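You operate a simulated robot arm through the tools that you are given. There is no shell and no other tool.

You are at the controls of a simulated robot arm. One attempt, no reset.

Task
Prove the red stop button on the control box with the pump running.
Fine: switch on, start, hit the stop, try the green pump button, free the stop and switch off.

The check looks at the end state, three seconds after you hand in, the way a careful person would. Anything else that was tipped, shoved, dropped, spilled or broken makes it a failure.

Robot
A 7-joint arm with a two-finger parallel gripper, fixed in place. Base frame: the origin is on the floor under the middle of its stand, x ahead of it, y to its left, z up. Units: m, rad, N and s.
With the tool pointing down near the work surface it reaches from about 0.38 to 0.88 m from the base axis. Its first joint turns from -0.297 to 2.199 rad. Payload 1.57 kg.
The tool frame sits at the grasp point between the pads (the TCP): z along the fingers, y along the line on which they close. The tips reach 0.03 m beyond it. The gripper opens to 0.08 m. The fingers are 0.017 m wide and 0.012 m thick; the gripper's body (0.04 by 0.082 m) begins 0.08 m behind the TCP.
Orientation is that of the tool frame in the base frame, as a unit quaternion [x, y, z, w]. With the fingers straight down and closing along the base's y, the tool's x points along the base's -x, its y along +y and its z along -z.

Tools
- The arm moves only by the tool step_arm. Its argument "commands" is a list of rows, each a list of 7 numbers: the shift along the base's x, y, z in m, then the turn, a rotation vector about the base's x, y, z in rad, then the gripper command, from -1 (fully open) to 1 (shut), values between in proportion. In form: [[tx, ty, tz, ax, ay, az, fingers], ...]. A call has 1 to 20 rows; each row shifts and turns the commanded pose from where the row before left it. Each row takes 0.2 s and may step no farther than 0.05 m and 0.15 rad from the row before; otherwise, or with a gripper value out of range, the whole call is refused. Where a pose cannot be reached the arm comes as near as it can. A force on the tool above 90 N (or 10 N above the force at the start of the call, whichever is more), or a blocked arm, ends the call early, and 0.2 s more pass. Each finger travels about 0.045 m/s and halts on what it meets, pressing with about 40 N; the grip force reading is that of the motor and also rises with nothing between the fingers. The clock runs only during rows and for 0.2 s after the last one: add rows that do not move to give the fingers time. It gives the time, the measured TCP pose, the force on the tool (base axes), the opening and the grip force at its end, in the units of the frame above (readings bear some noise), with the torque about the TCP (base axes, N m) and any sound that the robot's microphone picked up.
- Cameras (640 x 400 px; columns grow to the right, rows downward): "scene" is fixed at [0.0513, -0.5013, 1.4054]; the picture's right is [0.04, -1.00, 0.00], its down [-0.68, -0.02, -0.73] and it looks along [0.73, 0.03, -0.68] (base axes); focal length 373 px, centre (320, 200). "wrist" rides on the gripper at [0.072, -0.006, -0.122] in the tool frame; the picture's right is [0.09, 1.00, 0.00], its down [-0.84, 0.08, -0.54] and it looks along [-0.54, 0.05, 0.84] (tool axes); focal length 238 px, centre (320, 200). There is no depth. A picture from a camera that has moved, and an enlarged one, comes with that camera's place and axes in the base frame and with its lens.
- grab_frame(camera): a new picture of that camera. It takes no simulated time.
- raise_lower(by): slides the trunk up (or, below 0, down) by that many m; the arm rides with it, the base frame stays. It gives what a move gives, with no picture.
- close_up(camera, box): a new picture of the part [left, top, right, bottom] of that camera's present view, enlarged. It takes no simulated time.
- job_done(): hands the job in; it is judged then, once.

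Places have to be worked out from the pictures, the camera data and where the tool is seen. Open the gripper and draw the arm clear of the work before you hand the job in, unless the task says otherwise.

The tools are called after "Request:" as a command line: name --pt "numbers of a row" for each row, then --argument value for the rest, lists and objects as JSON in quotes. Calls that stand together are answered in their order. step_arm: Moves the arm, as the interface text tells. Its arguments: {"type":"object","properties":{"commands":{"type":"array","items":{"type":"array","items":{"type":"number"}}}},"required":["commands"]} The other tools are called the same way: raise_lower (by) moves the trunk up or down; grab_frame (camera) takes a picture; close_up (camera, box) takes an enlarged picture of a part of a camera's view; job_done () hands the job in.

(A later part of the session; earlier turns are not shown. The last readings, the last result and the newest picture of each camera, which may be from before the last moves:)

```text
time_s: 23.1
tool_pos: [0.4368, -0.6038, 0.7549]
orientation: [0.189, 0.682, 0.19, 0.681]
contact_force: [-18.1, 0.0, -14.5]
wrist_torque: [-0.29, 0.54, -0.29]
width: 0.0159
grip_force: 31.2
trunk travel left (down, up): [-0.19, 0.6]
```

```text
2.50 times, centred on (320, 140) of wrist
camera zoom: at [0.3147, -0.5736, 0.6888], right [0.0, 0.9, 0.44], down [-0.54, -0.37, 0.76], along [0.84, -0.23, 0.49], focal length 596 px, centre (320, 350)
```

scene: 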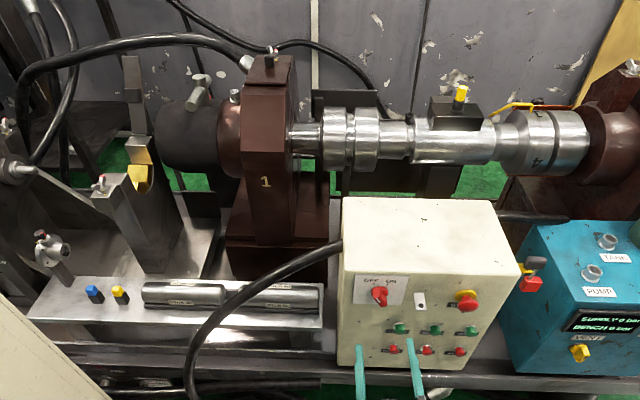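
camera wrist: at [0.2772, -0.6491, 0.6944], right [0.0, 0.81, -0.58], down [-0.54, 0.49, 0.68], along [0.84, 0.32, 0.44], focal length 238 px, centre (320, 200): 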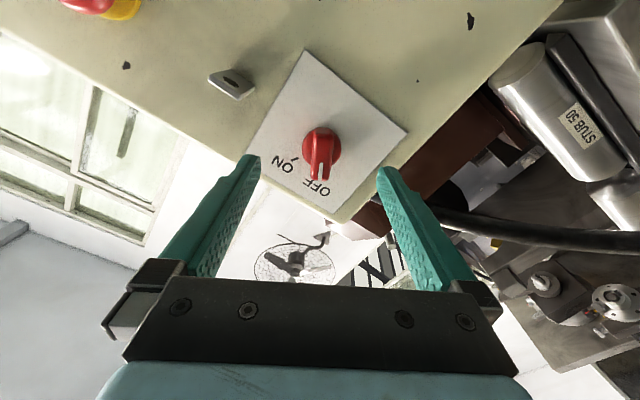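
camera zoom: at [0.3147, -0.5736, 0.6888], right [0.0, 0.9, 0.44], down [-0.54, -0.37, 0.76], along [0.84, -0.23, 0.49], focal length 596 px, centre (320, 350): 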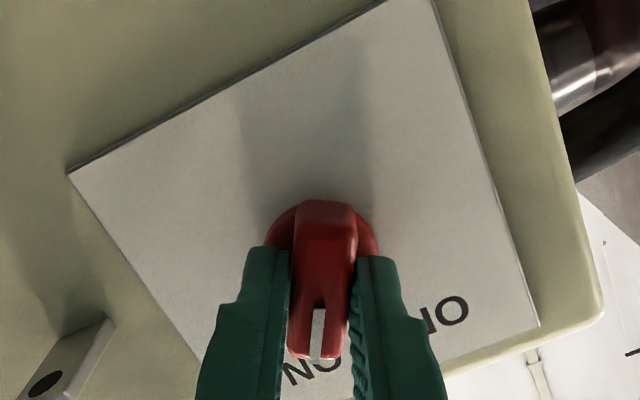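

A reaction torque (-0.29 N·m) now shows the end stop at ON. I'll open the fingers and back straight out.

Request:
step_arm --pt "0 0 0 0 0 0 0" --pt "0 0 0 0 0 0 -0.5" --pt "0 0 0 0 0 0 -0.6" --pt "-0.03 0 0 0 0 0 -0.6" --pt "-0.03 0 0 0 0 0 -0.6" --pt "-0.02 0 0 0 0 0 -0.6"

Request:
close_up --camera "scene" --box '[330, 250, 530, 375]'

Request:
close_up --camera "scene" --box '[500, 220, 640, 375]'

Request:
grab_frame --camera "wrist"

```text
time_s: 24.5
tool_pos: [0.3569, -0.6027, 0.755]
orientation: [0.188, 0.681, 0.191, 0.682]
contact_force: [0.0, 0.4, -0.2]
wrist_torque: [0.0, 0.01, 0.02]
width: 0.0638
grip_force: 0.1
trunk travel left (down, up): [-0.19, 0.6]
```

```text
3.20 times, centred on (430, 312) of scene
camera zoom: at [0.0513, -0.5013, 1.4054], right [0.04, -1.0, 0.0], down [-0.68, -0.02, -0.73], along [0.73, 0.03, -0.68], focal length 1193 px, centre (-32, -160)
```

zoom: 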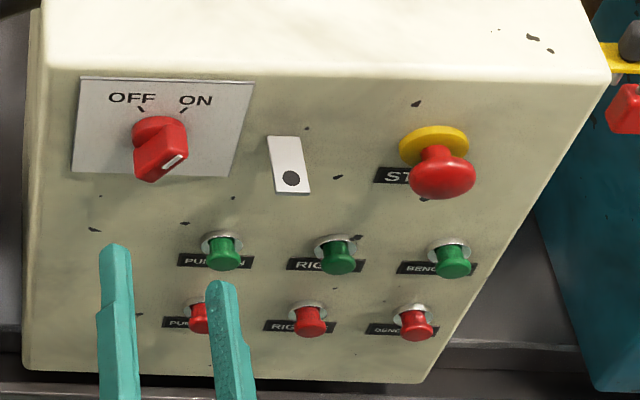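

```text
2.58 times, centred on (570, 298) of scene
camera zoom: at [0.0513, -0.5013, 1.4054], right [0.04, -1.0, 0.0], down [-0.68, -0.02, -0.73], along [0.73, 0.03, -0.68], focal length 962 px, centre (-325, -52)
```

zoom: 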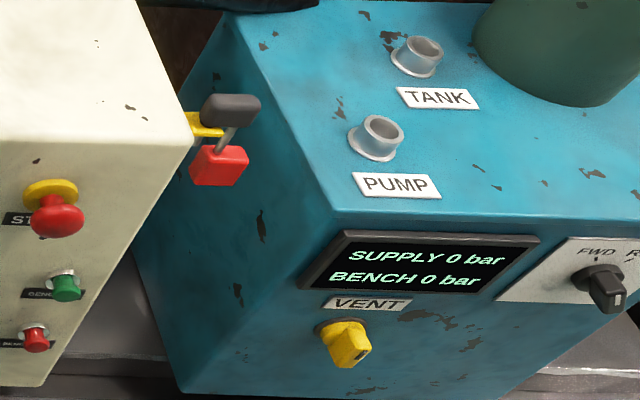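

```text
taken
camera wrist: at [0.2346, -0.5718, 0.6884], right [0.0, 0.9, 0.43], down [-0.54, -0.37, 0.76], along [0.84, -0.23, 0.49], focal length 238 px, centre (320, 200)
```

wrist: 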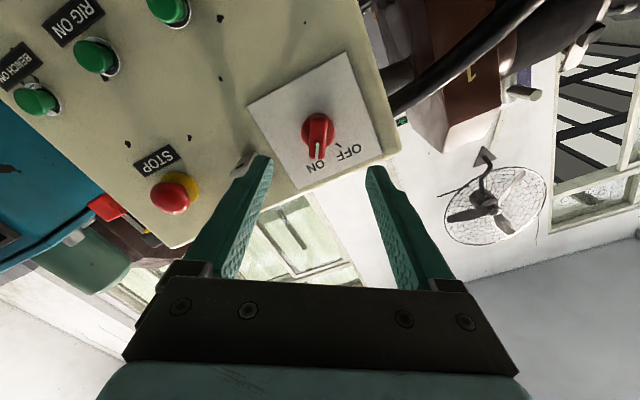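

The switch reads ON. Next is PUMP ON, triangulated at about (cap 0.47, -0.664, 0.616). I'll unroll the hand, close the fingers into a poker and move in front of that button.

Request:
step_arm --pt "0 -0.012 -0.02 -0.135 0 0 0" --pt "0 -0.012 -0.03 -0.135 0 0 1" --pt "0 -0.012 -0.03 -0.135 0 0 1" --pt "0 -0.012 -0.03 -0.135 0 0 1" --pt "0 -0.012 -0.028 0 0 0 1" --pt "0 0 0 0 0 0 1"

Request:
grab_frame --camera "wrist"

Request:
grab_frame --camera "scene"

```text
time_s: 25.9
tool_pos: [0.3563, -0.6647, 0.6139]
orientation: [-0.001, 0.708, 0.001, 0.707]
contact_force: [0.4, -0.7, -0.3]
wrist_torque: [-0.01, -0.01, 0.01]
width: 0.0
grip_force: 21.4
trunk travel left (down, up): [-0.19, 0.6]
```

```text
taken
camera wrist: at [0.235, -0.671, 0.5408], right [0.0, 1.0, -0.09], down [-0.54, 0.08, 0.84], along [0.84, 0.05, 0.54], focal length 238 px, centre (320, 200)
```

wrist: 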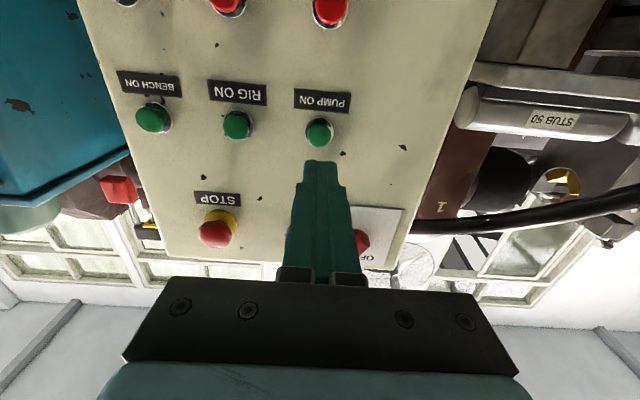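

```text
taken
```

scene: 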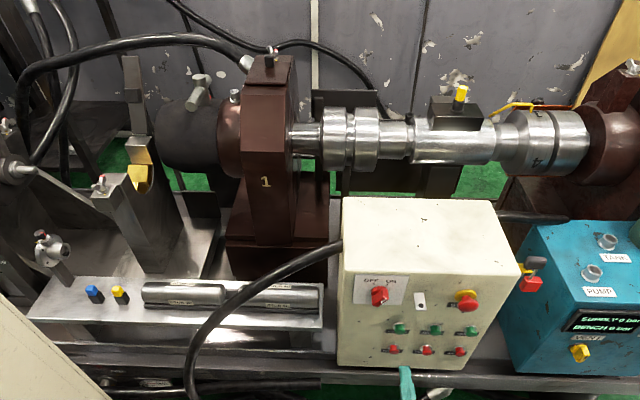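

The labels are legible: the poker is lined up with PUMP ON within ~2 mm (button at y -0.666, z 0.612). I'll advance to just short of the cap, then press in small steps.

Request:
step_arm --pt "0.03 -0.0005 -0.0005 0 0 0 1" --pt "0.03 -0.0005 -0.0005 0 0 0 1" --pt "0.008 0 0 0 0 0 1" --pt "0 0 0 0 0 0 1"

Request:
close_up --camera "wrist" --box '[240, 60, 400, 180]'

Request:
close_up --camera "scene" --box '[360, 290, 460, 370]'

```text
time_s: 26.9
tool_pos: [0.4254, -0.6662, 0.6138]
orientation: [-0.001, 0.707, 0.002, 0.707]
contact_force: [-0.6, 0.6, 0.1]
wrist_torque: [0.01, 0.01, -0.01]
width: 0.0001
grip_force: 21.5
trunk travel left (down, up): [-0.19, 0.6]
```

```text
3.33 times, centred on (320, 120) of wrist
camera zoom: at [0.3026, -0.6716, 0.5408], right [0.0, 1.0, -0.09], down [-0.54, 0.07, 0.84], along [0.84, 0.05, 0.54], focal length 794 px, centre (320, 467)
```

zoom: 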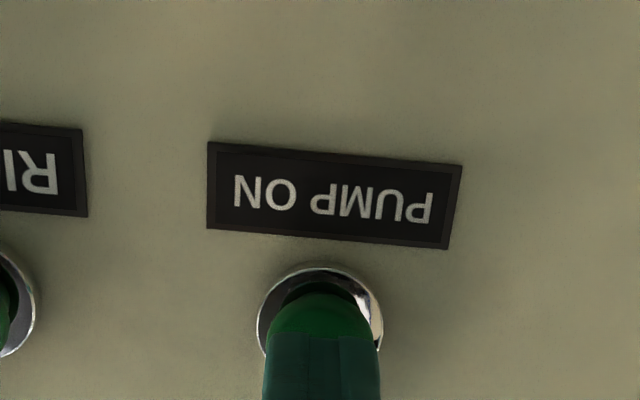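

```text
5.00 times, centred on (410, 330) of scene
camera zoom: at [0.0513, -0.5013, 1.4054], right [0.04, -1.0, 0.0], down [-0.68, -0.02, -0.73], along [0.73, 0.03, -0.68], focal length 1864 px, centre (-130, -450)
```

zoom: 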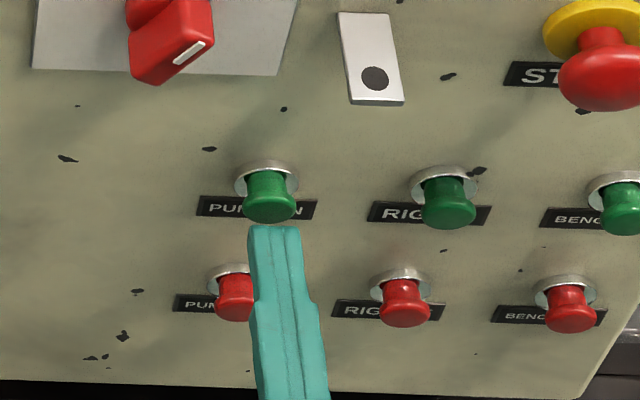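

Aligned on the PUMP ON cap with a few millimetres' gap. Pressing in small steps and watching force and sound.

Request:
step_arm --pt "0.004 0 0 0 0 0 1" --pt "0.004 0 0 0 0 0 1" --pt "0.003 0 0 0 0 0 1"

Request:
close_up --camera "scene" --box '[360, 290, 460, 370]'

```text
time_s: 27.7
tool_pos: [0.436, -0.6652, 0.6142]
orientation: [-0.001, 0.707, 0.002, 0.707]
contact_force: [-2.3, 1.4, -1.1]
wrist_torque: [0.03, 0.01, 0.02]
width: 0.0
grip_force: 21.3
trunk travel left (down, up): [-0.19, 0.6]
```

```text
5.00 times, centred on (410, 330) of scene
camera zoom: at [0.0513, -0.5013, 1.4054], right [0.04, -1.0, 0.0], down [-0.68, -0.02, -0.73], along [0.73, 0.03, -0.68], focal length 1864 px, centre (-130, -450)
```

zoom: 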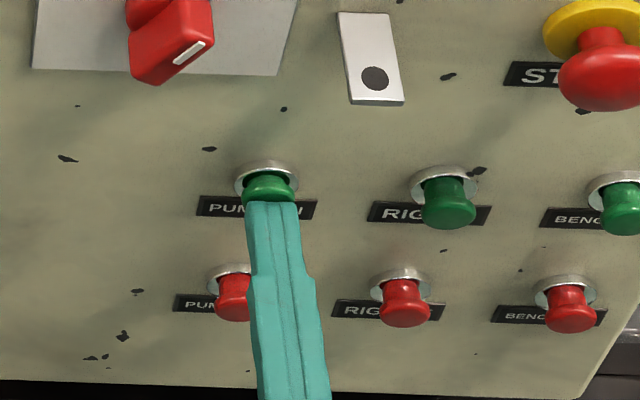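

Contact has begun (-2.3 N). Continue pressing a few millimetres.

Request:
step_arm --pt "0.003 0 0 0 0 0 1" --pt "0.002 0 0 0 0 0 1"

Request:
close_up --camera "scene" --box '[500, 220, 640, 375]'

Request:
close_up --camera "scene" --box '[360, 290, 460, 370]'

```text
time_s: 28.3
tool_pos: [0.4399, -0.6636, 0.6134]
orientation: [0.0, 0.708, 0.002, 0.707]
contact_force: [-3.6, -3.0, -2.0]
wrist_torque: [0.04, 0.0, -0.09]
width: 0.0
grip_force: 21.8
trunk travel left (down, up): [-0.19, 0.6]
```

```text
2.58 times, centred on (570, 298) of scene
camera zoom: at [0.0513, -0.5013, 1.4054], right [0.04, -1.0, 0.0], down [-0.68, -0.02, -0.73], along [0.73, 0.03, -0.68], focal length 962 px, centre (-325, -52)
```

zoom: 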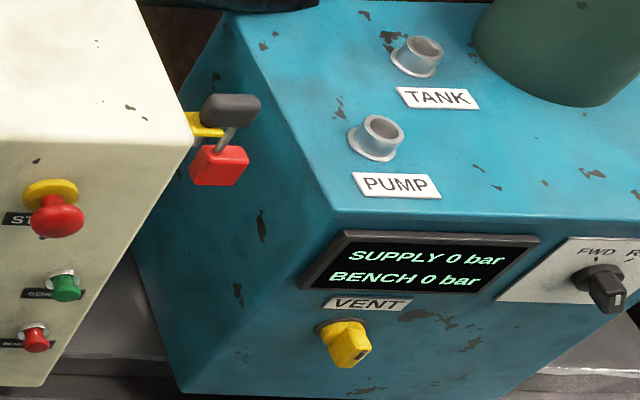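

```text
5.00 times, centred on (410, 330) of scene
camera zoom: at [0.0513, -0.5013, 1.4054], right [0.04, -1.0, 0.0], down [-0.68, -0.02, -0.73], along [0.73, 0.03, -0.68], focal length 1864 px, centre (-130, -450)
```

zoom: 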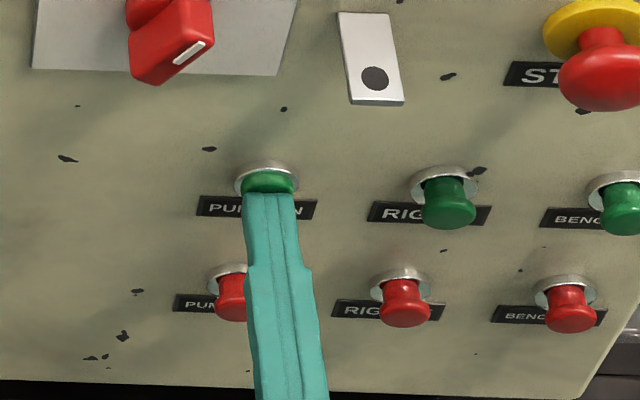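

The cap is moving in against a light spring. Press a bit further to be sure it actuates.

Request:
step_arm --pt "0.003 0 0 0 0 0 1" --pt "0.002 0 0 0 0 0 1" --pt "0 0 0 0 0 0 1"

Request:
close_up --camera "scene" --box '[500, 220, 640, 375]'

Request:
close_up --camera "scene" --box '[360, 290, 460, 370]'

```text
time_s: 29.1
tool_pos: [0.4419, -0.6649, 0.6151]
orientation: [0.002, 0.708, 0.0, 0.706]
contact_force: [-72.4, 37.3, -2.4]
wrist_torque: [-0.01, 0.02, 1.13]
width: 0.0
grip_force: 21.5
trunk travel left (down, up): [-0.19, 0.6]
```

```text
2.58 times, centred on (570, 298) of scene
camera zoom: at [0.0513, -0.5013, 1.4054], right [0.04, -1.0, 0.0], down [-0.68, -0.02, -0.73], along [0.73, 0.03, -0.68], focal length 962 px, centre (-325, -52)
```

zoom: 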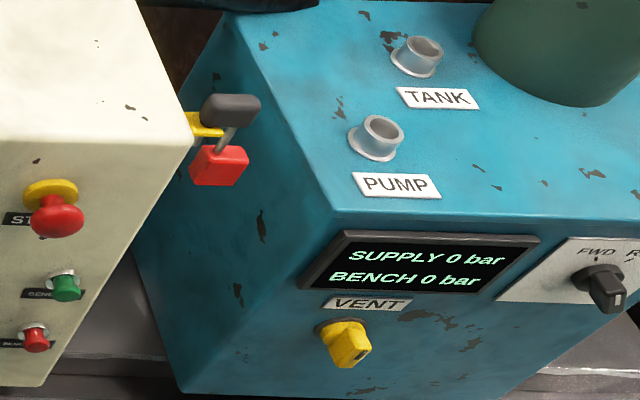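

```text
5.00 times, centred on (410, 330) of scene
camera zoom: at [0.0513, -0.5013, 1.4054], right [0.04, -1.0, 0.0], down [-0.68, -0.02, -0.73], along [0.73, 0.03, -0.68], focal length 1864 px, centre (-130, -450)
```

zoom: 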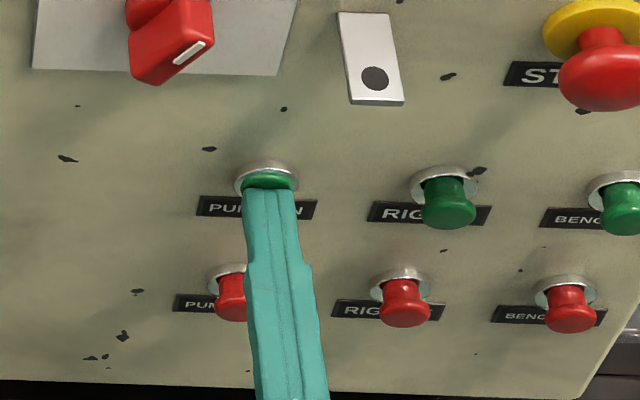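

The button bottomed out (72 N), no sound reported yet and the display still says 0 bar. I'll back off and observe.

Request:
step_arm --pt "-0.005 0 0 0 0 0 1" --pt "-0.02 0 0 0 0 0 1" --pt "-0.02 0 0 0 0 0 1" --pt "0 0 0 0 0 0 1" --pt "0 0 0 0 0 0 1"

Request:
grab_frame --camera "scene"

Request:
close_up --camera "scene" --box '[500, 220, 640, 375]'

Request:
grab_frame --camera "wrist"

```text
time_s: 30.3
tool_pos: [0.403, -0.6664, 0.6159]
orientation: [-0.002, 0.707, 0.003, 0.707]
contact_force: [0.5, 0.2, 0.5]
wrist_torque: [-0.02, 0.04, 0.0]
width: 0.0001
grip_force: 21.1
trunk travel left (down, up): [-0.19, 0.6]
```

```text
taken
```

scene: 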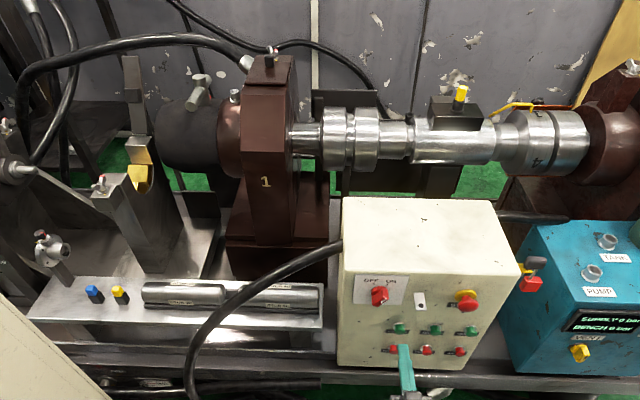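

```text
2.58 times, centred on (570, 298) of scene
camera zoom: at [0.0513, -0.5013, 1.4054], right [0.04, -1.0, 0.0], down [-0.68, -0.02, -0.73], along [0.73, 0.03, -0.68], focal length 962 px, centre (-325, -52)
```

zoom: 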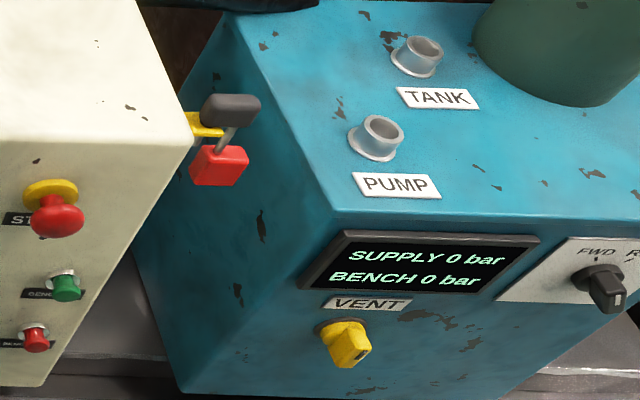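

```text
taken
camera wrist: at [0.2807, -0.6731, 0.5438], right [0.0, 1.0, -0.09], down [-0.54, 0.07, 0.84], along [0.84, 0.05, 0.54], focal length 238 px, centre (320, 200)
```

wrist: 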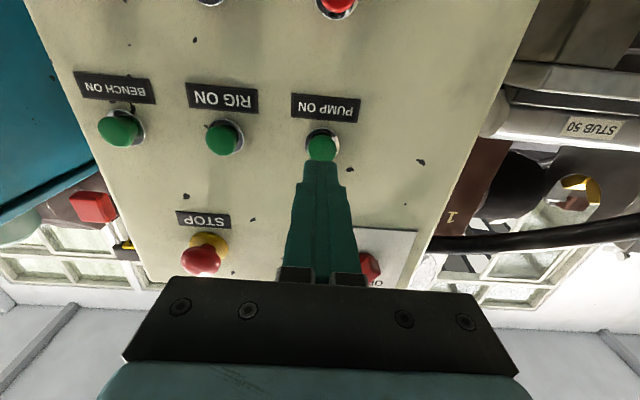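

No sound or pressure seen yet. I'll wait a moment for any sound, and look closely at the switch and the neighbouring unit.

Request:
step_arm --pt "0 0 0 0 0 0 1" --pt "0 0 0 0 0 0 1" --pt "0 0 0 0 0 0 1" --pt "0 0 0 0 0 0 1"

Request:
close_up --camera "scene" --box '[345, 265, 415, 315]'

Request:
close_up --camera "scene" --box '[505, 240, 565, 300]'

Request:
close_up --camera "scene" --box '[570, 210, 640, 290]'

Request:
close_up --camera "scene" --box '[440, 280, 490, 320]'

```text
time_s: 31.3
tool_pos: [0.4025, -0.6661, 0.6173]
orientation: [0.0, 0.707, 0.002, 0.707]
contact_force: [-0.5, -0.2, -0.3]
wrist_torque: [0.04, 0.0, -0.03]
width: 0.0
grip_force: 21.3
trunk travel left (down, up): [-0.19, 0.6]
```

```text
8.00 times, centred on (380, 290) of scene
camera zoom: at [0.0513, -0.5013, 1.4054], right [0.04, -1.0, 0.0], down [-0.68, -0.02, -0.73], along [0.73, 0.03, -0.68], focal length 2982 px, centre (-160, -520)
```

zoom: 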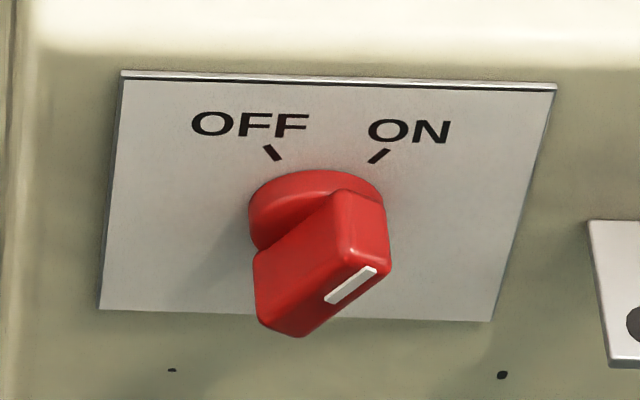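

```text
6.67 times, centred on (535, 270) of scene
camera zoom: at [0.0513, -0.5013, 1.4054], right [0.04, -1.0, 0.0], down [-0.68, -0.02, -0.73], along [0.73, 0.03, -0.68], focal length 2485 px, centre (-1113, -267)
```

zoom: 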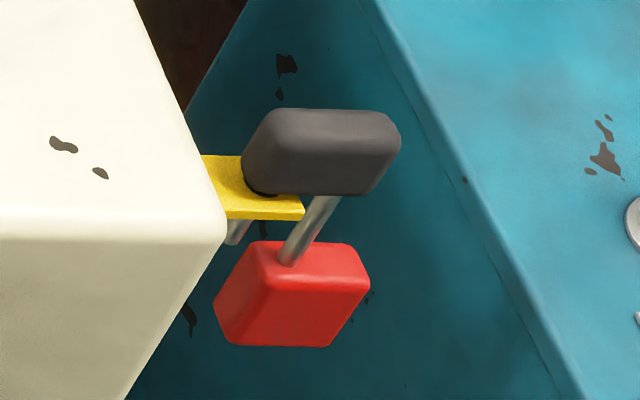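

```text
5.00 times, centred on (605, 250) of scene
camera zoom: at [0.0513, -0.5013, 1.4054], right [0.04, -1.0, 0.0], down [-0.68, -0.02, -0.73], along [0.73, 0.03, -0.68], focal length 1864 px, centre (-1105, -50)
```

zoom: 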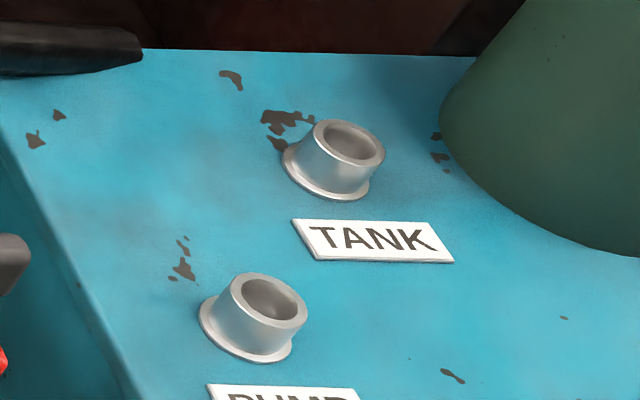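

```text
10.00 times, centred on (465, 300) of scene
camera zoom: at [0.0513, -0.5013, 1.4054], right [0.04, -1.0, 0.0], down [-0.68, -0.02, -0.73], along [0.73, 0.03, -0.68], focal length 3727 px, centre (-1130, -800)
```

zoom: 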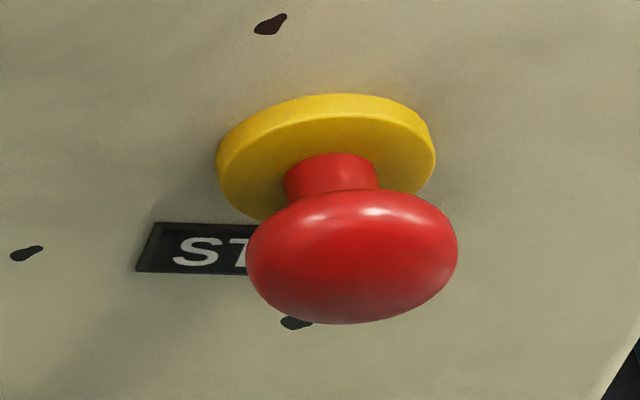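

Switch is on its ON tick and the stop head looks out, but there is no clear evidence of the pump running. I'll look at the rest of the visible unit for indicators.

Request:
close_up --camera "scene" --box '[560, 200, 640, 280]'

Request:
close_up --camera "scene" --box '[560, 300, 640, 380]'

Request:
close_up --camera "wrist" --box '[60, 60, 380, 280]'

Request:
close_up --camera "scene" --box '[540, 0, 640, 220]'

```text
5.00 times, centred on (600, 240) of scene
camera zoom: at [0.0513, -0.5013, 1.4054], right [0.04, -1.0, 0.0], down [-0.68, -0.02, -0.73], along [0.73, 0.03, -0.68], focal length 1864 px, centre (-1080, 0)
```

zoom: 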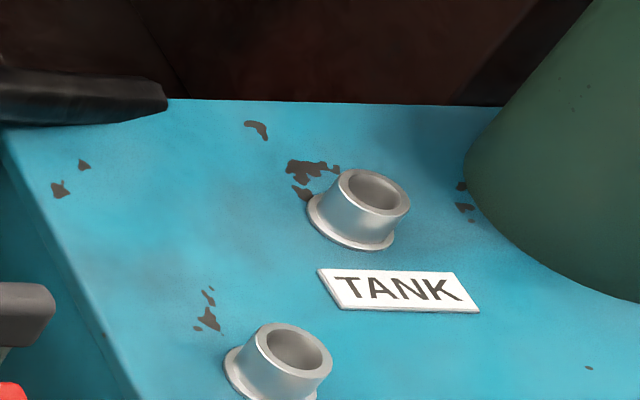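

```text
5.00 times, centred on (600, 340) of scene
camera zoom: at [0.0513, -0.5013, 1.4054], right [0.04, -1.0, 0.0], down [-0.68, -0.02, -0.73], along [0.73, 0.03, -0.68], focal length 1864 px, centre (-1080, -500)
```

zoom: 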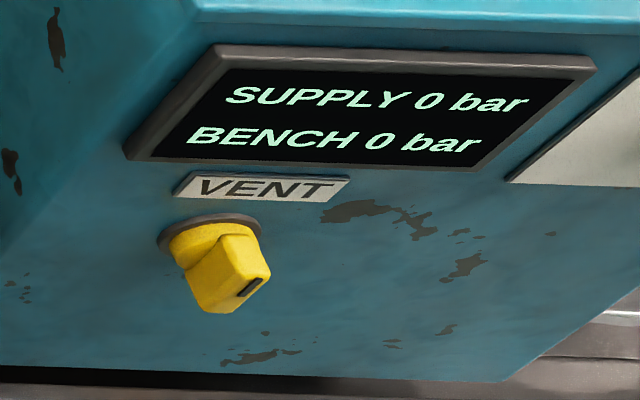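

```text
1.82 times, centred on (220, 170) of wrist
camera zoom: at [0.2805, -0.6729, 0.5436], right [0.0, 1.0, -0.09], down [-0.54, 0.07, 0.84], along [0.84, 0.05, 0.54], focal length 433 px, centre (502, 254)
```

zoom: 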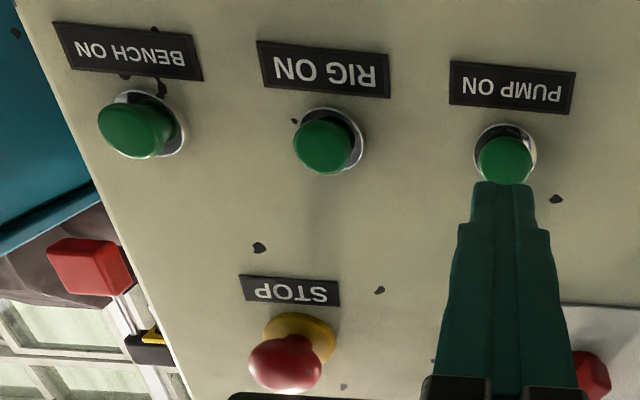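

```text
1.82 times, centred on (590, 110) of scene
camera zoom: at [0.0513, -0.5013, 1.4054], right [0.04, -1.0, 0.0], down [-0.68, -0.02, -0.73], along [0.73, 0.03, -0.68], focal length 678 px, centre (-171, 364)
```

zoom: 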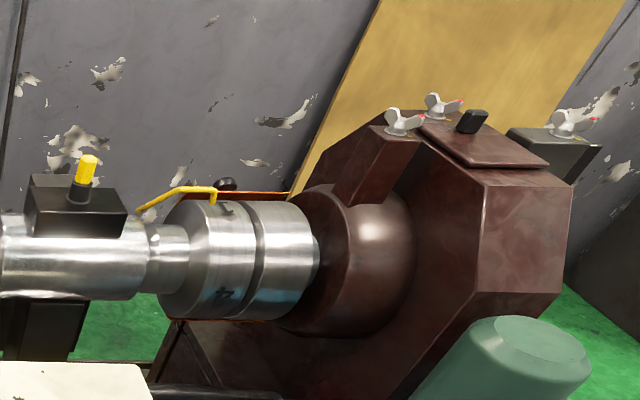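

No lamps exist to show the pump state, so I'll press PUMP ON again, hold it at full travel, and check with close-ups whether the cap goes fully in and whether any sound appears.

Request:
step_arm --pt "0.02 0 -0.003 0 0 0 1" --pt "0.01 0 0 0 0 0 1" --pt "0.006 0 0 0 0 0 1" --pt "0.003 0 0 0 0 0 1" --pt "0.001 0 0 0 0 0 1" --pt "0 0 0 0 0 0 1" --pt "0 0 0 0 0 0 1"

Request:
close_up --camera "wrist" --box '[260, 80, 380, 170]'

Request:
close_up --camera "scene" --box '[380, 310, 440, 355]'

Request:
close_up --camera "scene" --box '[540, 290, 640, 370]'

```text
time_s: 32.9
tool_pos: [0.4401, -0.6665, 0.6132]
orientation: [0.0, 0.708, 0.002, 0.707]
contact_force: [-18.8, 0.5, 1.7]
wrist_torque: [-0.08, -0.11, 0.02]
width: 0.0002
grip_force: 21.4
trunk travel left (down, up): [-0.19, 0.6]
```

```text
4.44 times, centred on (320, 125) of wrist
camera zoom: at [0.3181, -0.6723, 0.5396], right [0.0, 1.0, -0.09], down [-0.54, 0.08, 0.84], along [0.84, 0.05, 0.54], focal length 1059 px, centre (320, 533)
```

zoom: 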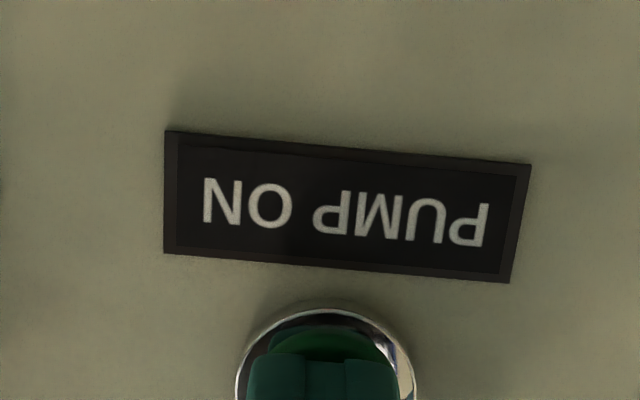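

```text
8.89 times, centred on (410, 332) of scene
camera zoom: at [0.0513, -0.5013, 1.4054], right [0.04, -1.0, 0.0], down [-0.68, -0.02, -0.73], along [0.73, 0.03, -0.68], focal length 3313 px, centre (-480, -978)
```

zoom: 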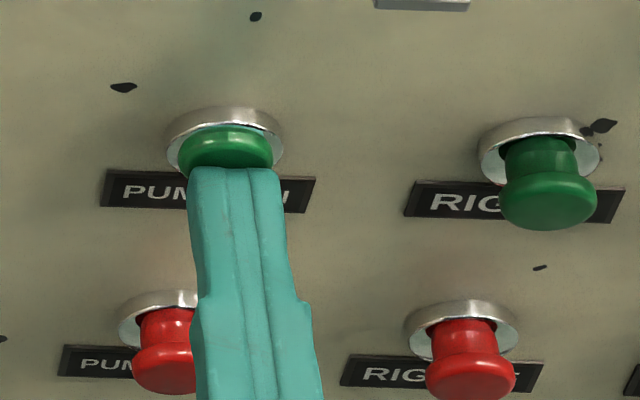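

```text
5.00 times, centred on (590, 330) of scene
camera zoom: at [0.0513, -0.5013, 1.4054], right [0.04, -1.0, 0.0], down [-0.68, -0.02, -0.73], along [0.73, 0.03, -0.68], focal length 1864 px, centre (-1030, -450)
```

zoom: 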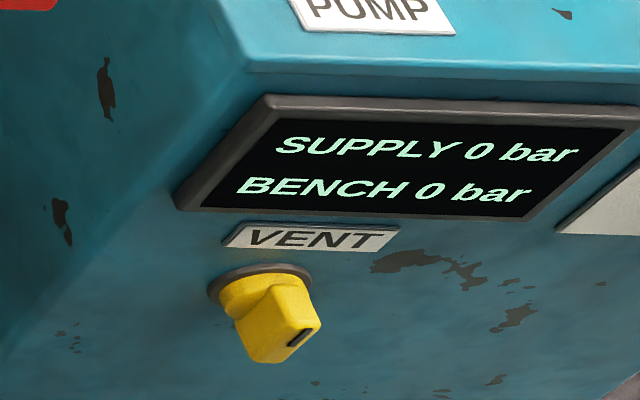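

The cap is fully in to its bezel, yet still no sound and 0 bar. I'll release it, wait a couple of seconds and recheck the display.

Request:
step_arm --pt "-0.01 0 0 0 0 0 1" --pt "-0.03 0 0 0 0 0 1" --pt "-0.04 0 0 0 0 0 1" --pt "0 0 0 0 0 0 1" --pt "0 0 0 0 0 0 1" --pt "0 0 0 0 0 0 1" --pt "0 0 0 0 0 0 1" --pt "0 0 0 0 0 0 1" --pt "0 0 0 0 0 0 1" --pt "0 0 0 0 0 0 1" --pt "0 0 0 0 0 0 1"

Request:
grab_frame --camera "scene"

Request:
close_up --camera "scene" --box '[540, 290, 640, 370]'

Request:
grab_frame --camera "wrist"

```text
time_s: 35.3
tool_pos: [0.3612, -0.6653, 0.6149]
orientation: [0.0, 0.707, 0.001, 0.707]
contact_force: [0.2, 0.3, -0.1]
wrist_torque: [-0.02, -0.03, -0.02]
width: 0.0
grip_force: 21.2
trunk travel left (down, up): [-0.19, 0.6]
```

```text
taken
```

scene: 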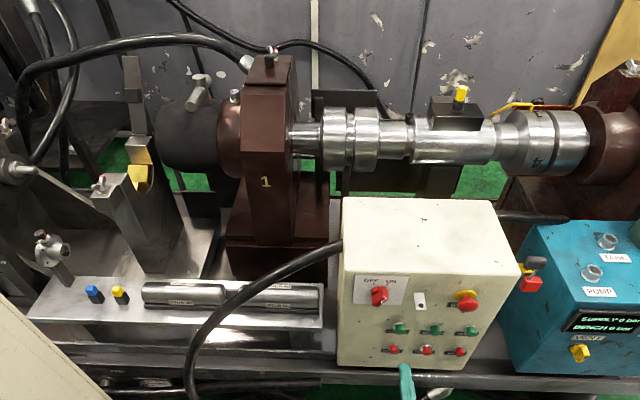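

```text
5.00 times, centred on (590, 330) of scene
camera zoom: at [0.0513, -0.5013, 1.4054], right [0.04, -1.0, 0.0], down [-0.68, -0.02, -0.73], along [0.73, 0.03, -0.68], focal length 1864 px, centre (-1030, -450)
```

zoom: 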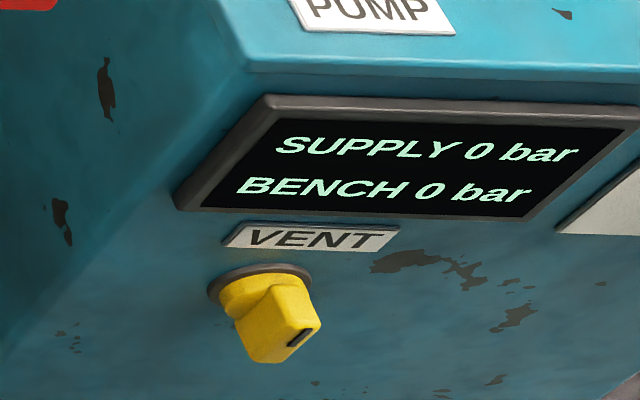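

```text
taken
camera wrist: at [0.2389, -0.6711, 0.5421], right [0.0, 1.0, -0.09], down [-0.54, 0.07, 0.84], along [0.84, 0.05, 0.54], focal length 238 px, centre (320, 200)
```

wrist: 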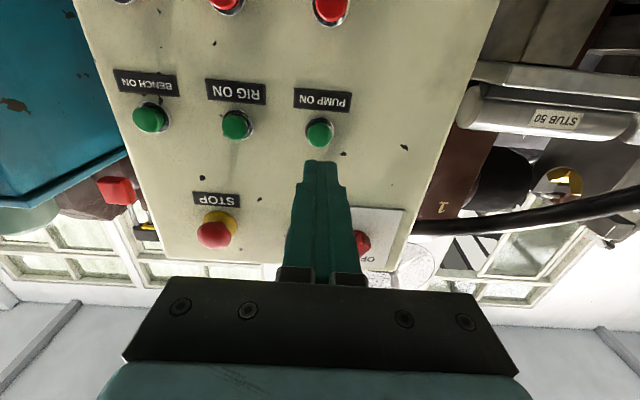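

Still no feedback. Part of the blue unit is outside the scene view, so I'll back away and swing the wrist camera to the right to inspect it for a pump indicator or a reason it isn't running.

Request:
step_arm --pt "-0.03 -0.01 0.01 0 0 0 1" --pt "-0.03 -0.01 0.02 0 0.05 -0.1 1" --pt "0 -0.02 0.02 0 0.08 -0.12 1" --pt "0 -0.02 0.02 0 0.08 -0.12 1" --pt "0 -0.02 0.02 0 0.08 -0.12 1" --pt "0 0 0 0 0 0 1"

Request:
grab_frame --camera "wrist"

Request:
grab_frame --camera "scene"

```text
time_s: 36.7
tool_pos: [0.3001, -0.744, 0.706]
orientation: [0.16, 0.783, -0.16, 0.58]
contact_force: [0.5, -0.6, -0.9]
wrist_torque: [-0.02, 0.0, -0.02]
width: 0.0002
grip_force: 21.4
trunk travel left (down, up): [-0.19, 0.6]
```

```text
taken
camera wrist: at [0.1731, -0.692, 0.6687], right [0.41, 0.9, -0.15], down [-0.2, 0.25, 0.95], along [0.89, -0.36, 0.28], focal length 238 px, centre (320, 200)
```

wrist: 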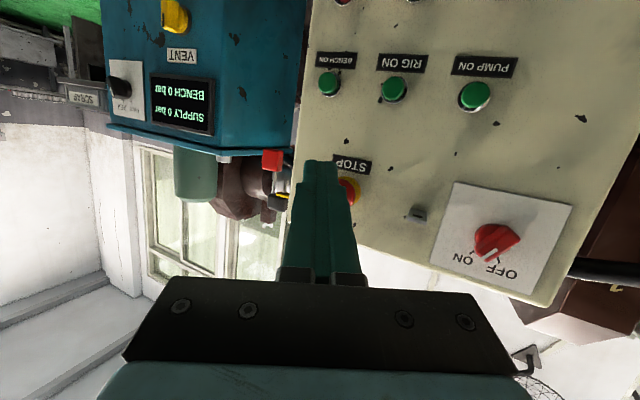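

```text
taken
```

scene: 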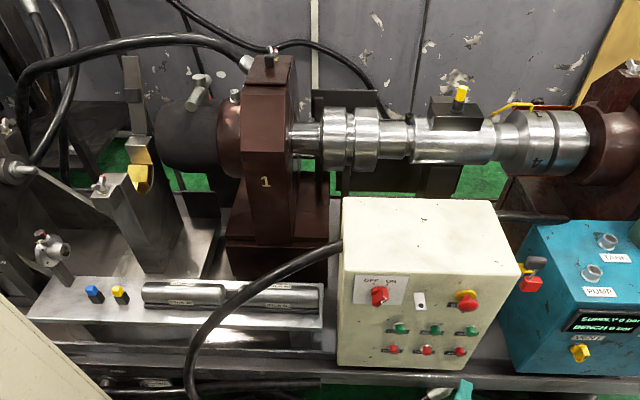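

Zooming on the blue unit's front and on the control panel from this angle.

Request:
close_up --camera "wrist" --box '[60, 0, 300, 200]'

Request:
close_up --camera "wrist" --box '[300, 40, 600, 300]'

Request:
close_up --camera "wrist" --box '[0, 0, 140, 120]'

```text
2.00 times, centred on (180, 100) of wrist
camera zoom: at [0.1731, -0.692, 0.6687], right [0.41, 0.9, -0.15], down [-0.2, 0.25, 0.95], along [0.89, -0.36, 0.28], focal length 477 px, centre (600, 400)
```

zoom: 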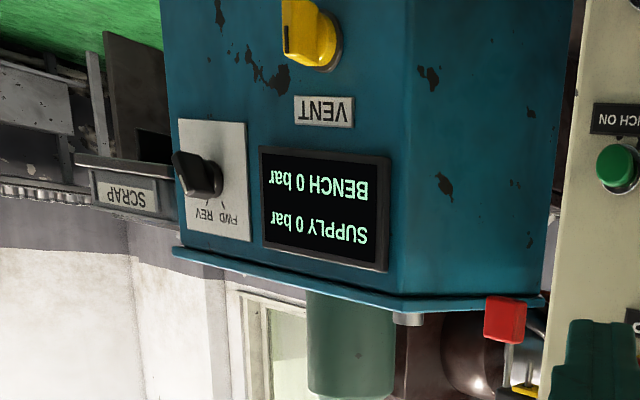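

```text
1.54 times, centred on (450, 170) of wrist
camera zoom: at [0.1731, -0.692, 0.6687], right [0.41, 0.9, -0.15], down [-0.2, 0.25, 0.95], along [0.89, -0.36, 0.28], focal length 367 px, centre (120, 246)
```

zoom: 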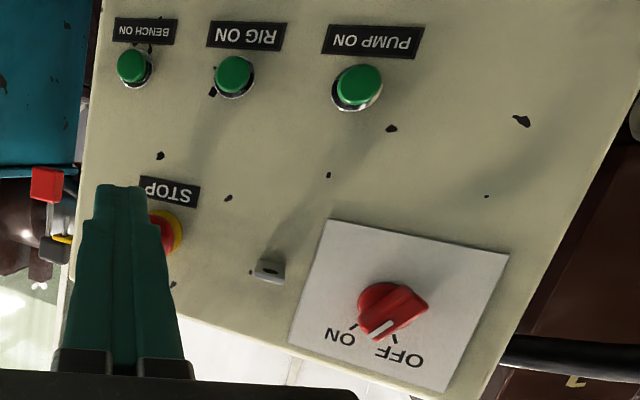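

```text
3.33 times, centred on (70, 60) of wrist
camera zoom: at [0.1731, -0.692, 0.6687], right [0.41, 0.9, -0.15], down [-0.2, 0.25, 0.95], along [0.89, -0.36, 0.28], focal length 794 px, centre (1153, 667)
```

zoom: 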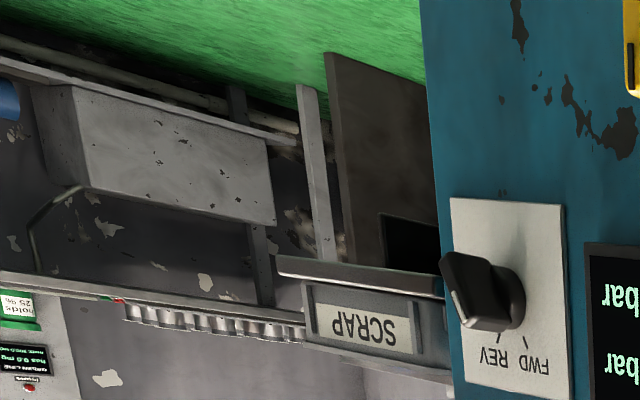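

The earlier close-ups suggest the closed fingers (24 mm wide) were stopped by the silver bezel (~25 mm bore) before the button reached its full travel; the 37 N side force fits that. I'll use a single finger (12×17 mm) instead: open to 60 mm and line one finger up with PUMP ON.

Request:
step_arm --pt "0 0.03 -0.02 0 -0.08 0.12 0" --pt "0 0.03 -0.02 0 -0.08 0.12 -0.5" --pt "0.02 0.03 -0.02 0 -0.08 0.12 -0.5" --pt "0.02 0.024 -0.02 0 -0.05 0.1 -0.5" --pt "0.02 0 -0.012 0 0 0 -0.5" --pt "0 0 0 0 0 0 -0.5"

Request:
grab_frame --camera "wrist"

Request:
close_up --camera "wrist" --box '[200, 80, 360, 200]'

Request:
close_up --camera "scene" --box '[340, 300, 460, 390]'

```text
time_s: 38.1
tool_pos: [0.3623, -0.628, 0.6113]
orientation: [-0.001, 0.707, 0.002, 0.707]
contact_force: [0.1, -0.5, -0.3]
wrist_torque: [0.0, 0.02, -0.03]
width: 0.0599
grip_force: 0.0
trunk travel left (down, up): [-0.19, 0.6]
```

```text
taken
camera wrist: at [0.2397, -0.635, 0.5379], right [0.0, 1.0, -0.09], down [-0.54, 0.07, 0.84], along [0.84, 0.05, 0.54], focal length 238 px, centre (320, 200)
```

wrist: 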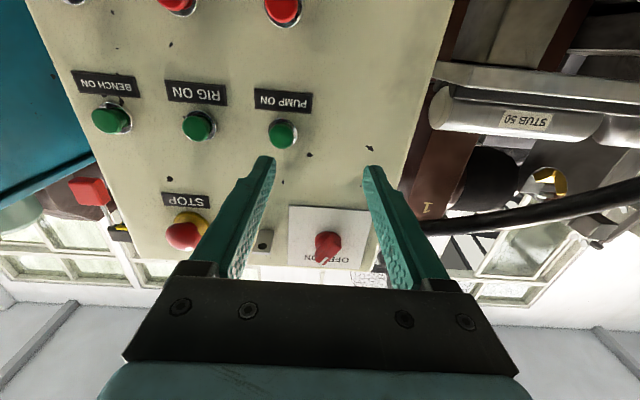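

```text
3.33 times, centred on (280, 140) of wrist
camera zoom: at [0.2397, -0.635, 0.5379], right [0.0, 1.0, -0.09], down [-0.54, 0.07, 0.84], along [0.84, 0.05, 0.54], focal length 794 px, centre (453, 400)
```

zoom: 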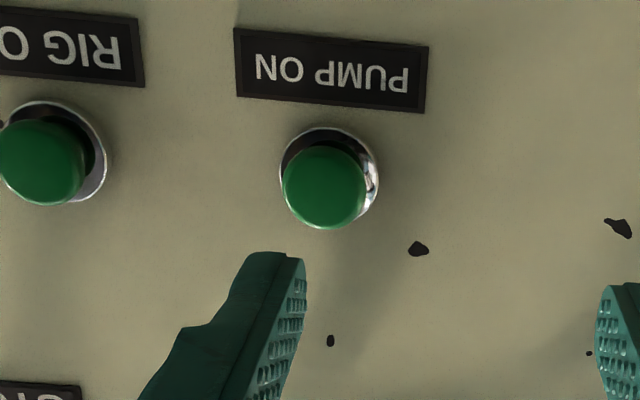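

```text
4.44 times, centred on (400, 345) of scene
camera zoom: at [0.0513, -0.5013, 1.4054], right [0.04, -1.0, 0.0], down [-0.68, -0.02, -0.73], along [0.73, 0.03, -0.68], focal length 1656 px, centre (-36, -444)
```

zoom: 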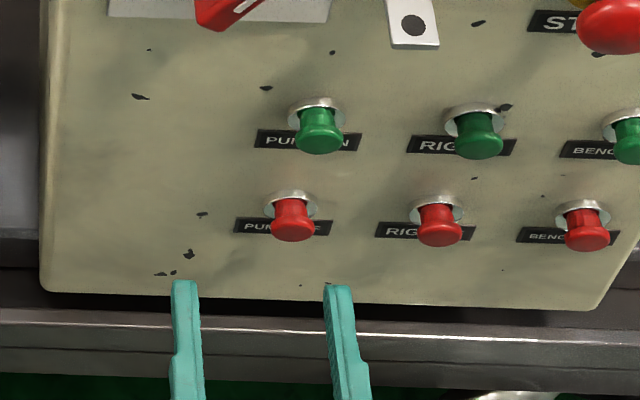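

Button axis now measured at y≈-0.666, z≈0.615. Shifting 2 mm right and 3.5 mm up so the single finger is centred, then advancing near the cap.

Request:
step_arm --pt "0.03 -0.002 0.002 0 0 0 -0.5" --pt "0.02 0 0.0015 0 0 0 -0.5" --pt "0.01 0 0 0 0 0 -0.5" --pt "0 0 0 0 0 0 -0.5"

Request:
close_up --camera "wrist" --box '[180, 60, 340, 180]'

Request:
close_up --camera "scene" --box '[360, 300, 440, 360]'

```text
time_s: 39.1
tool_pos: [0.4209, -0.6323, 0.614]
orientation: [-0.001, 0.707, 0.002, 0.707]
contact_force: [0.0, 0.1, 0.4]
wrist_torque: [-0.01, -0.03, 0.0]
width: 0.0601
grip_force: 0.0
trunk travel left (down, up): [-0.19, 0.6]
```

```text
3.33 times, centred on (260, 120) of wrist
camera zoom: at [0.2998, -0.6392, 0.5404], right [0.0, 1.0, -0.09], down [-0.54, 0.07, 0.84], along [0.84, 0.05, 0.54], focal length 794 px, centre (520, 467)
```

zoom: 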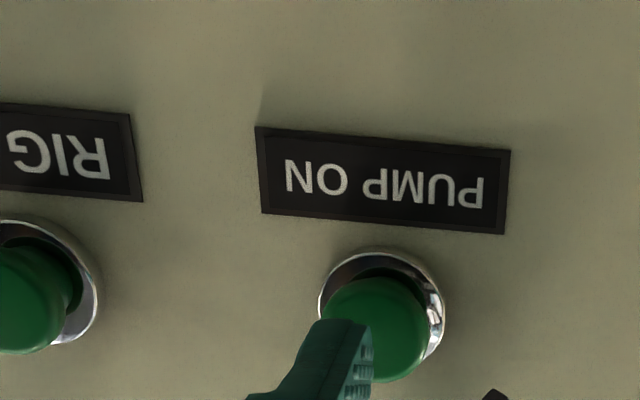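

```text
6.67 times, centred on (400, 330) of scene
camera zoom: at [0.0513, -0.5013, 1.4054], right [0.04, -1.0, 0.0], down [-0.68, -0.02, -0.73], along [0.73, 0.03, -0.68], focal length 2485 px, centre (-213, -667)
```

zoom: 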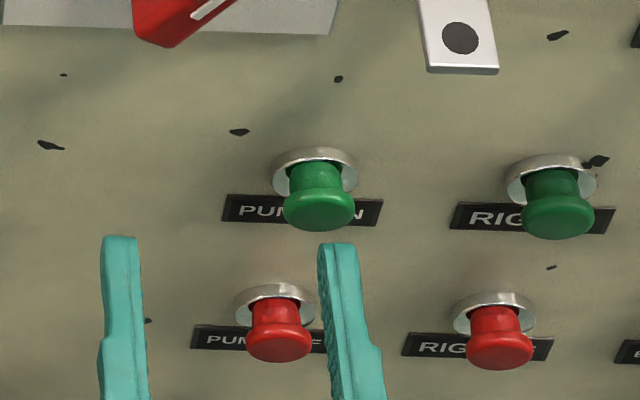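

The finger is ~5 mm too far right of the cap centre by both cameras. Shifting +5 mm in y, then advancing until contact.

Request:
step_arm --pt "0 0.005 0 0 0 0 -0.5" --pt "0.006 0 0 0 0 0 -0.5" --pt "0 0 0 0 0 0 -0.5"

Request:
close_up --camera "wrist" --box '[180, 60, 340, 180]'

Request:
close_up --camera "scene" --box '[360, 300, 440, 360]'

```text
time_s: 39.9
tool_pos: [0.4277, -0.6268, 0.6148]
orientation: [-0.001, 0.708, 0.002, 0.707]
contact_force: [-0.7, 0.2, -0.4]
wrist_torque: [-0.01, 0.01, 0.03]
width: 0.0598
grip_force: 0.0
trunk travel left (down, up): [-0.19, 0.6]
```

```text
3.33 times, centred on (260, 120) of wrist
camera zoom: at [0.305, -0.6344, 0.5415], right [0.0, 1.0, -0.09], down [-0.54, 0.07, 0.84], along [0.84, 0.05, 0.54], focal length 794 px, centre (520, 467)
```

zoom: 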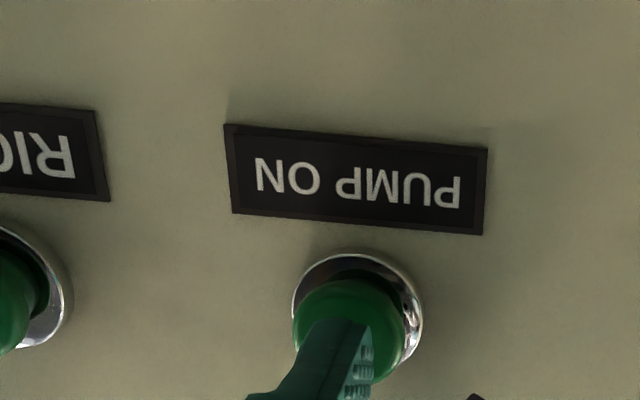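

```text
6.67 times, centred on (400, 330) of scene
camera zoom: at [0.0513, -0.5013, 1.4054], right [0.04, -1.0, 0.0], down [-0.68, -0.02, -0.73], along [0.73, 0.03, -0.68], focal length 2485 px, centre (-213, -667)
```

zoom: 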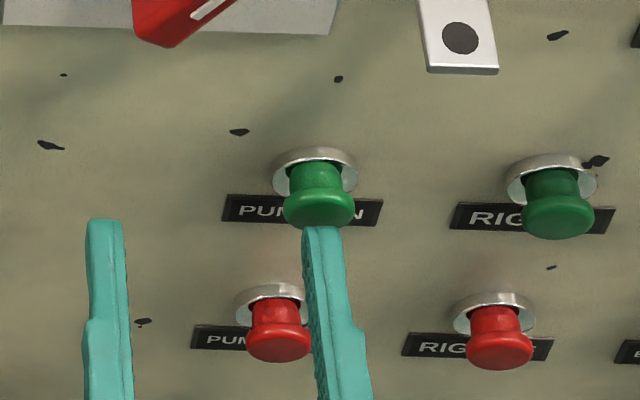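

The single finger is centred on the cap. Pressing in steps.

Request:
step_arm --pt "0.004 0 0 0 0 0 -0.5" --pt "0.004 0 0 0 0 0 -0.5" --pt "0.004 0 0 0 0 0 -0.5" --pt "0.002 0 0 0 0 0 -0.5"

Request:
close_up --camera "scene" --box '[360, 300, 440, 360]'

Request:
close_up --camera "scene" --box '[540, 290, 640, 370]'

```text
time_s: 40.9
tool_pos: [0.4389, -0.6296, 0.6144]
orientation: [0.0, 0.707, 0.001, 0.707]
contact_force: [-4.5, 1.9, 1.6]
wrist_torque: [-0.08, -0.02, -0.11]
width: 0.0591
grip_force: 0.0
trunk travel left (down, up): [-0.19, 0.6]
```

```text
6.67 times, centred on (400, 330) of scene
camera zoom: at [0.0513, -0.5013, 1.4054], right [0.04, -1.0, 0.0], down [-0.68, -0.02, -0.73], along [0.73, 0.03, -0.68], focal length 2485 px, centre (-213, -667)
```

zoom: 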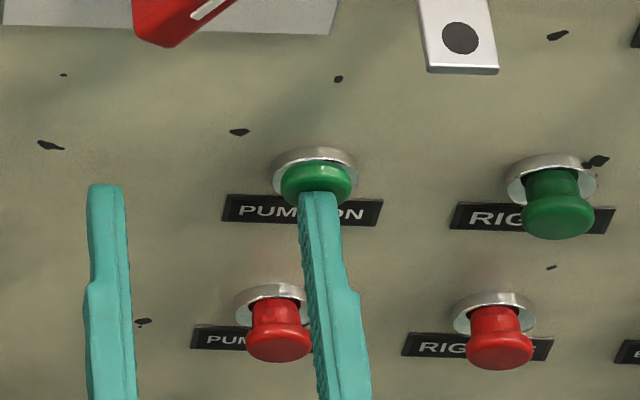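

```text
5.00 times, centred on (590, 330) of scene
camera zoom: at [0.0513, -0.5013, 1.4054], right [0.04, -1.0, 0.0], down [-0.68, -0.02, -0.73], along [0.73, 0.03, -0.68], focal length 1864 px, centre (-1030, -450)
```

zoom: 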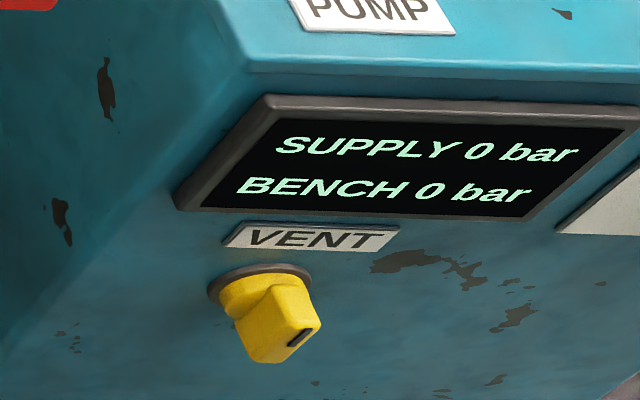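

Light spring force (4.5 N); pressing a few millimetres deeper.

Request:
step_arm --pt "0.003 0 0 0 0 0 -0.5" --pt "0.003 0 0 0 0 0 -0.5" --pt "0 0 0 0 0 0 -0.5"

Request:
close_up --camera "scene" --box '[360, 300, 440, 360]'

Request:
close_up --camera "scene" --box '[540, 290, 640, 370]'

```text
time_s: 41.7
tool_pos: [0.4424, -0.6313, 0.6144]
orientation: [0.002, 0.707, -0.002, 0.707]
contact_force: [-62.9, 6.6, 12.8]
wrist_torque: [-0.11, -0.38, -1.72]
width: 0.0544
grip_force: 0.1
trunk travel left (down, up): [-0.19, 0.6]
```

```text
6.67 times, centred on (400, 330) of scene
camera zoom: at [0.0513, -0.5013, 1.4054], right [0.04, -1.0, 0.0], down [-0.68, -0.02, -0.73], along [0.73, 0.03, -0.68], focal length 2485 px, centre (-213, -667)
```

zoom: 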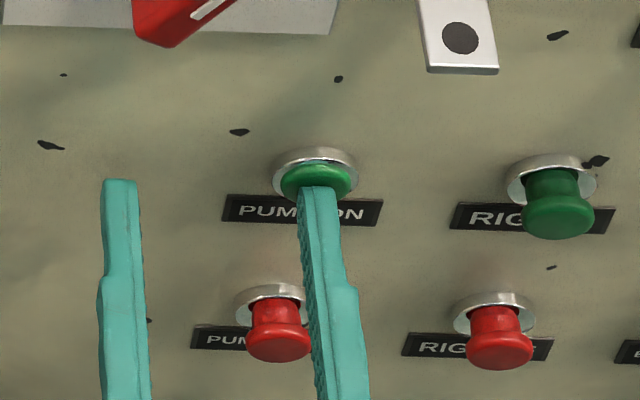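

```text
5.00 times, centred on (590, 330) of scene
camera zoom: at [0.0513, -0.5013, 1.4054], right [0.04, -1.0, 0.0], down [-0.68, -0.02, -0.73], along [0.73, 0.03, -0.68], focal length 1864 px, centre (-1030, -450)
```

zoom: 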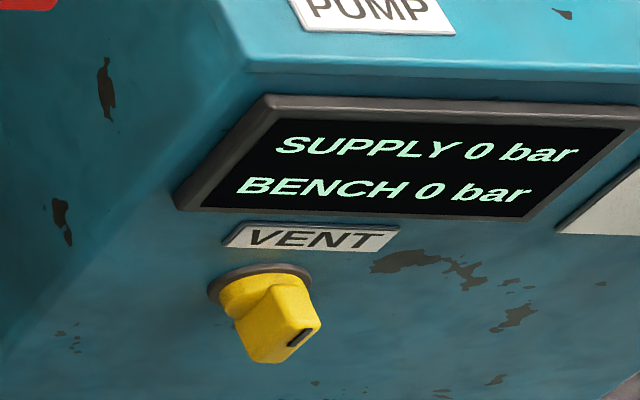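

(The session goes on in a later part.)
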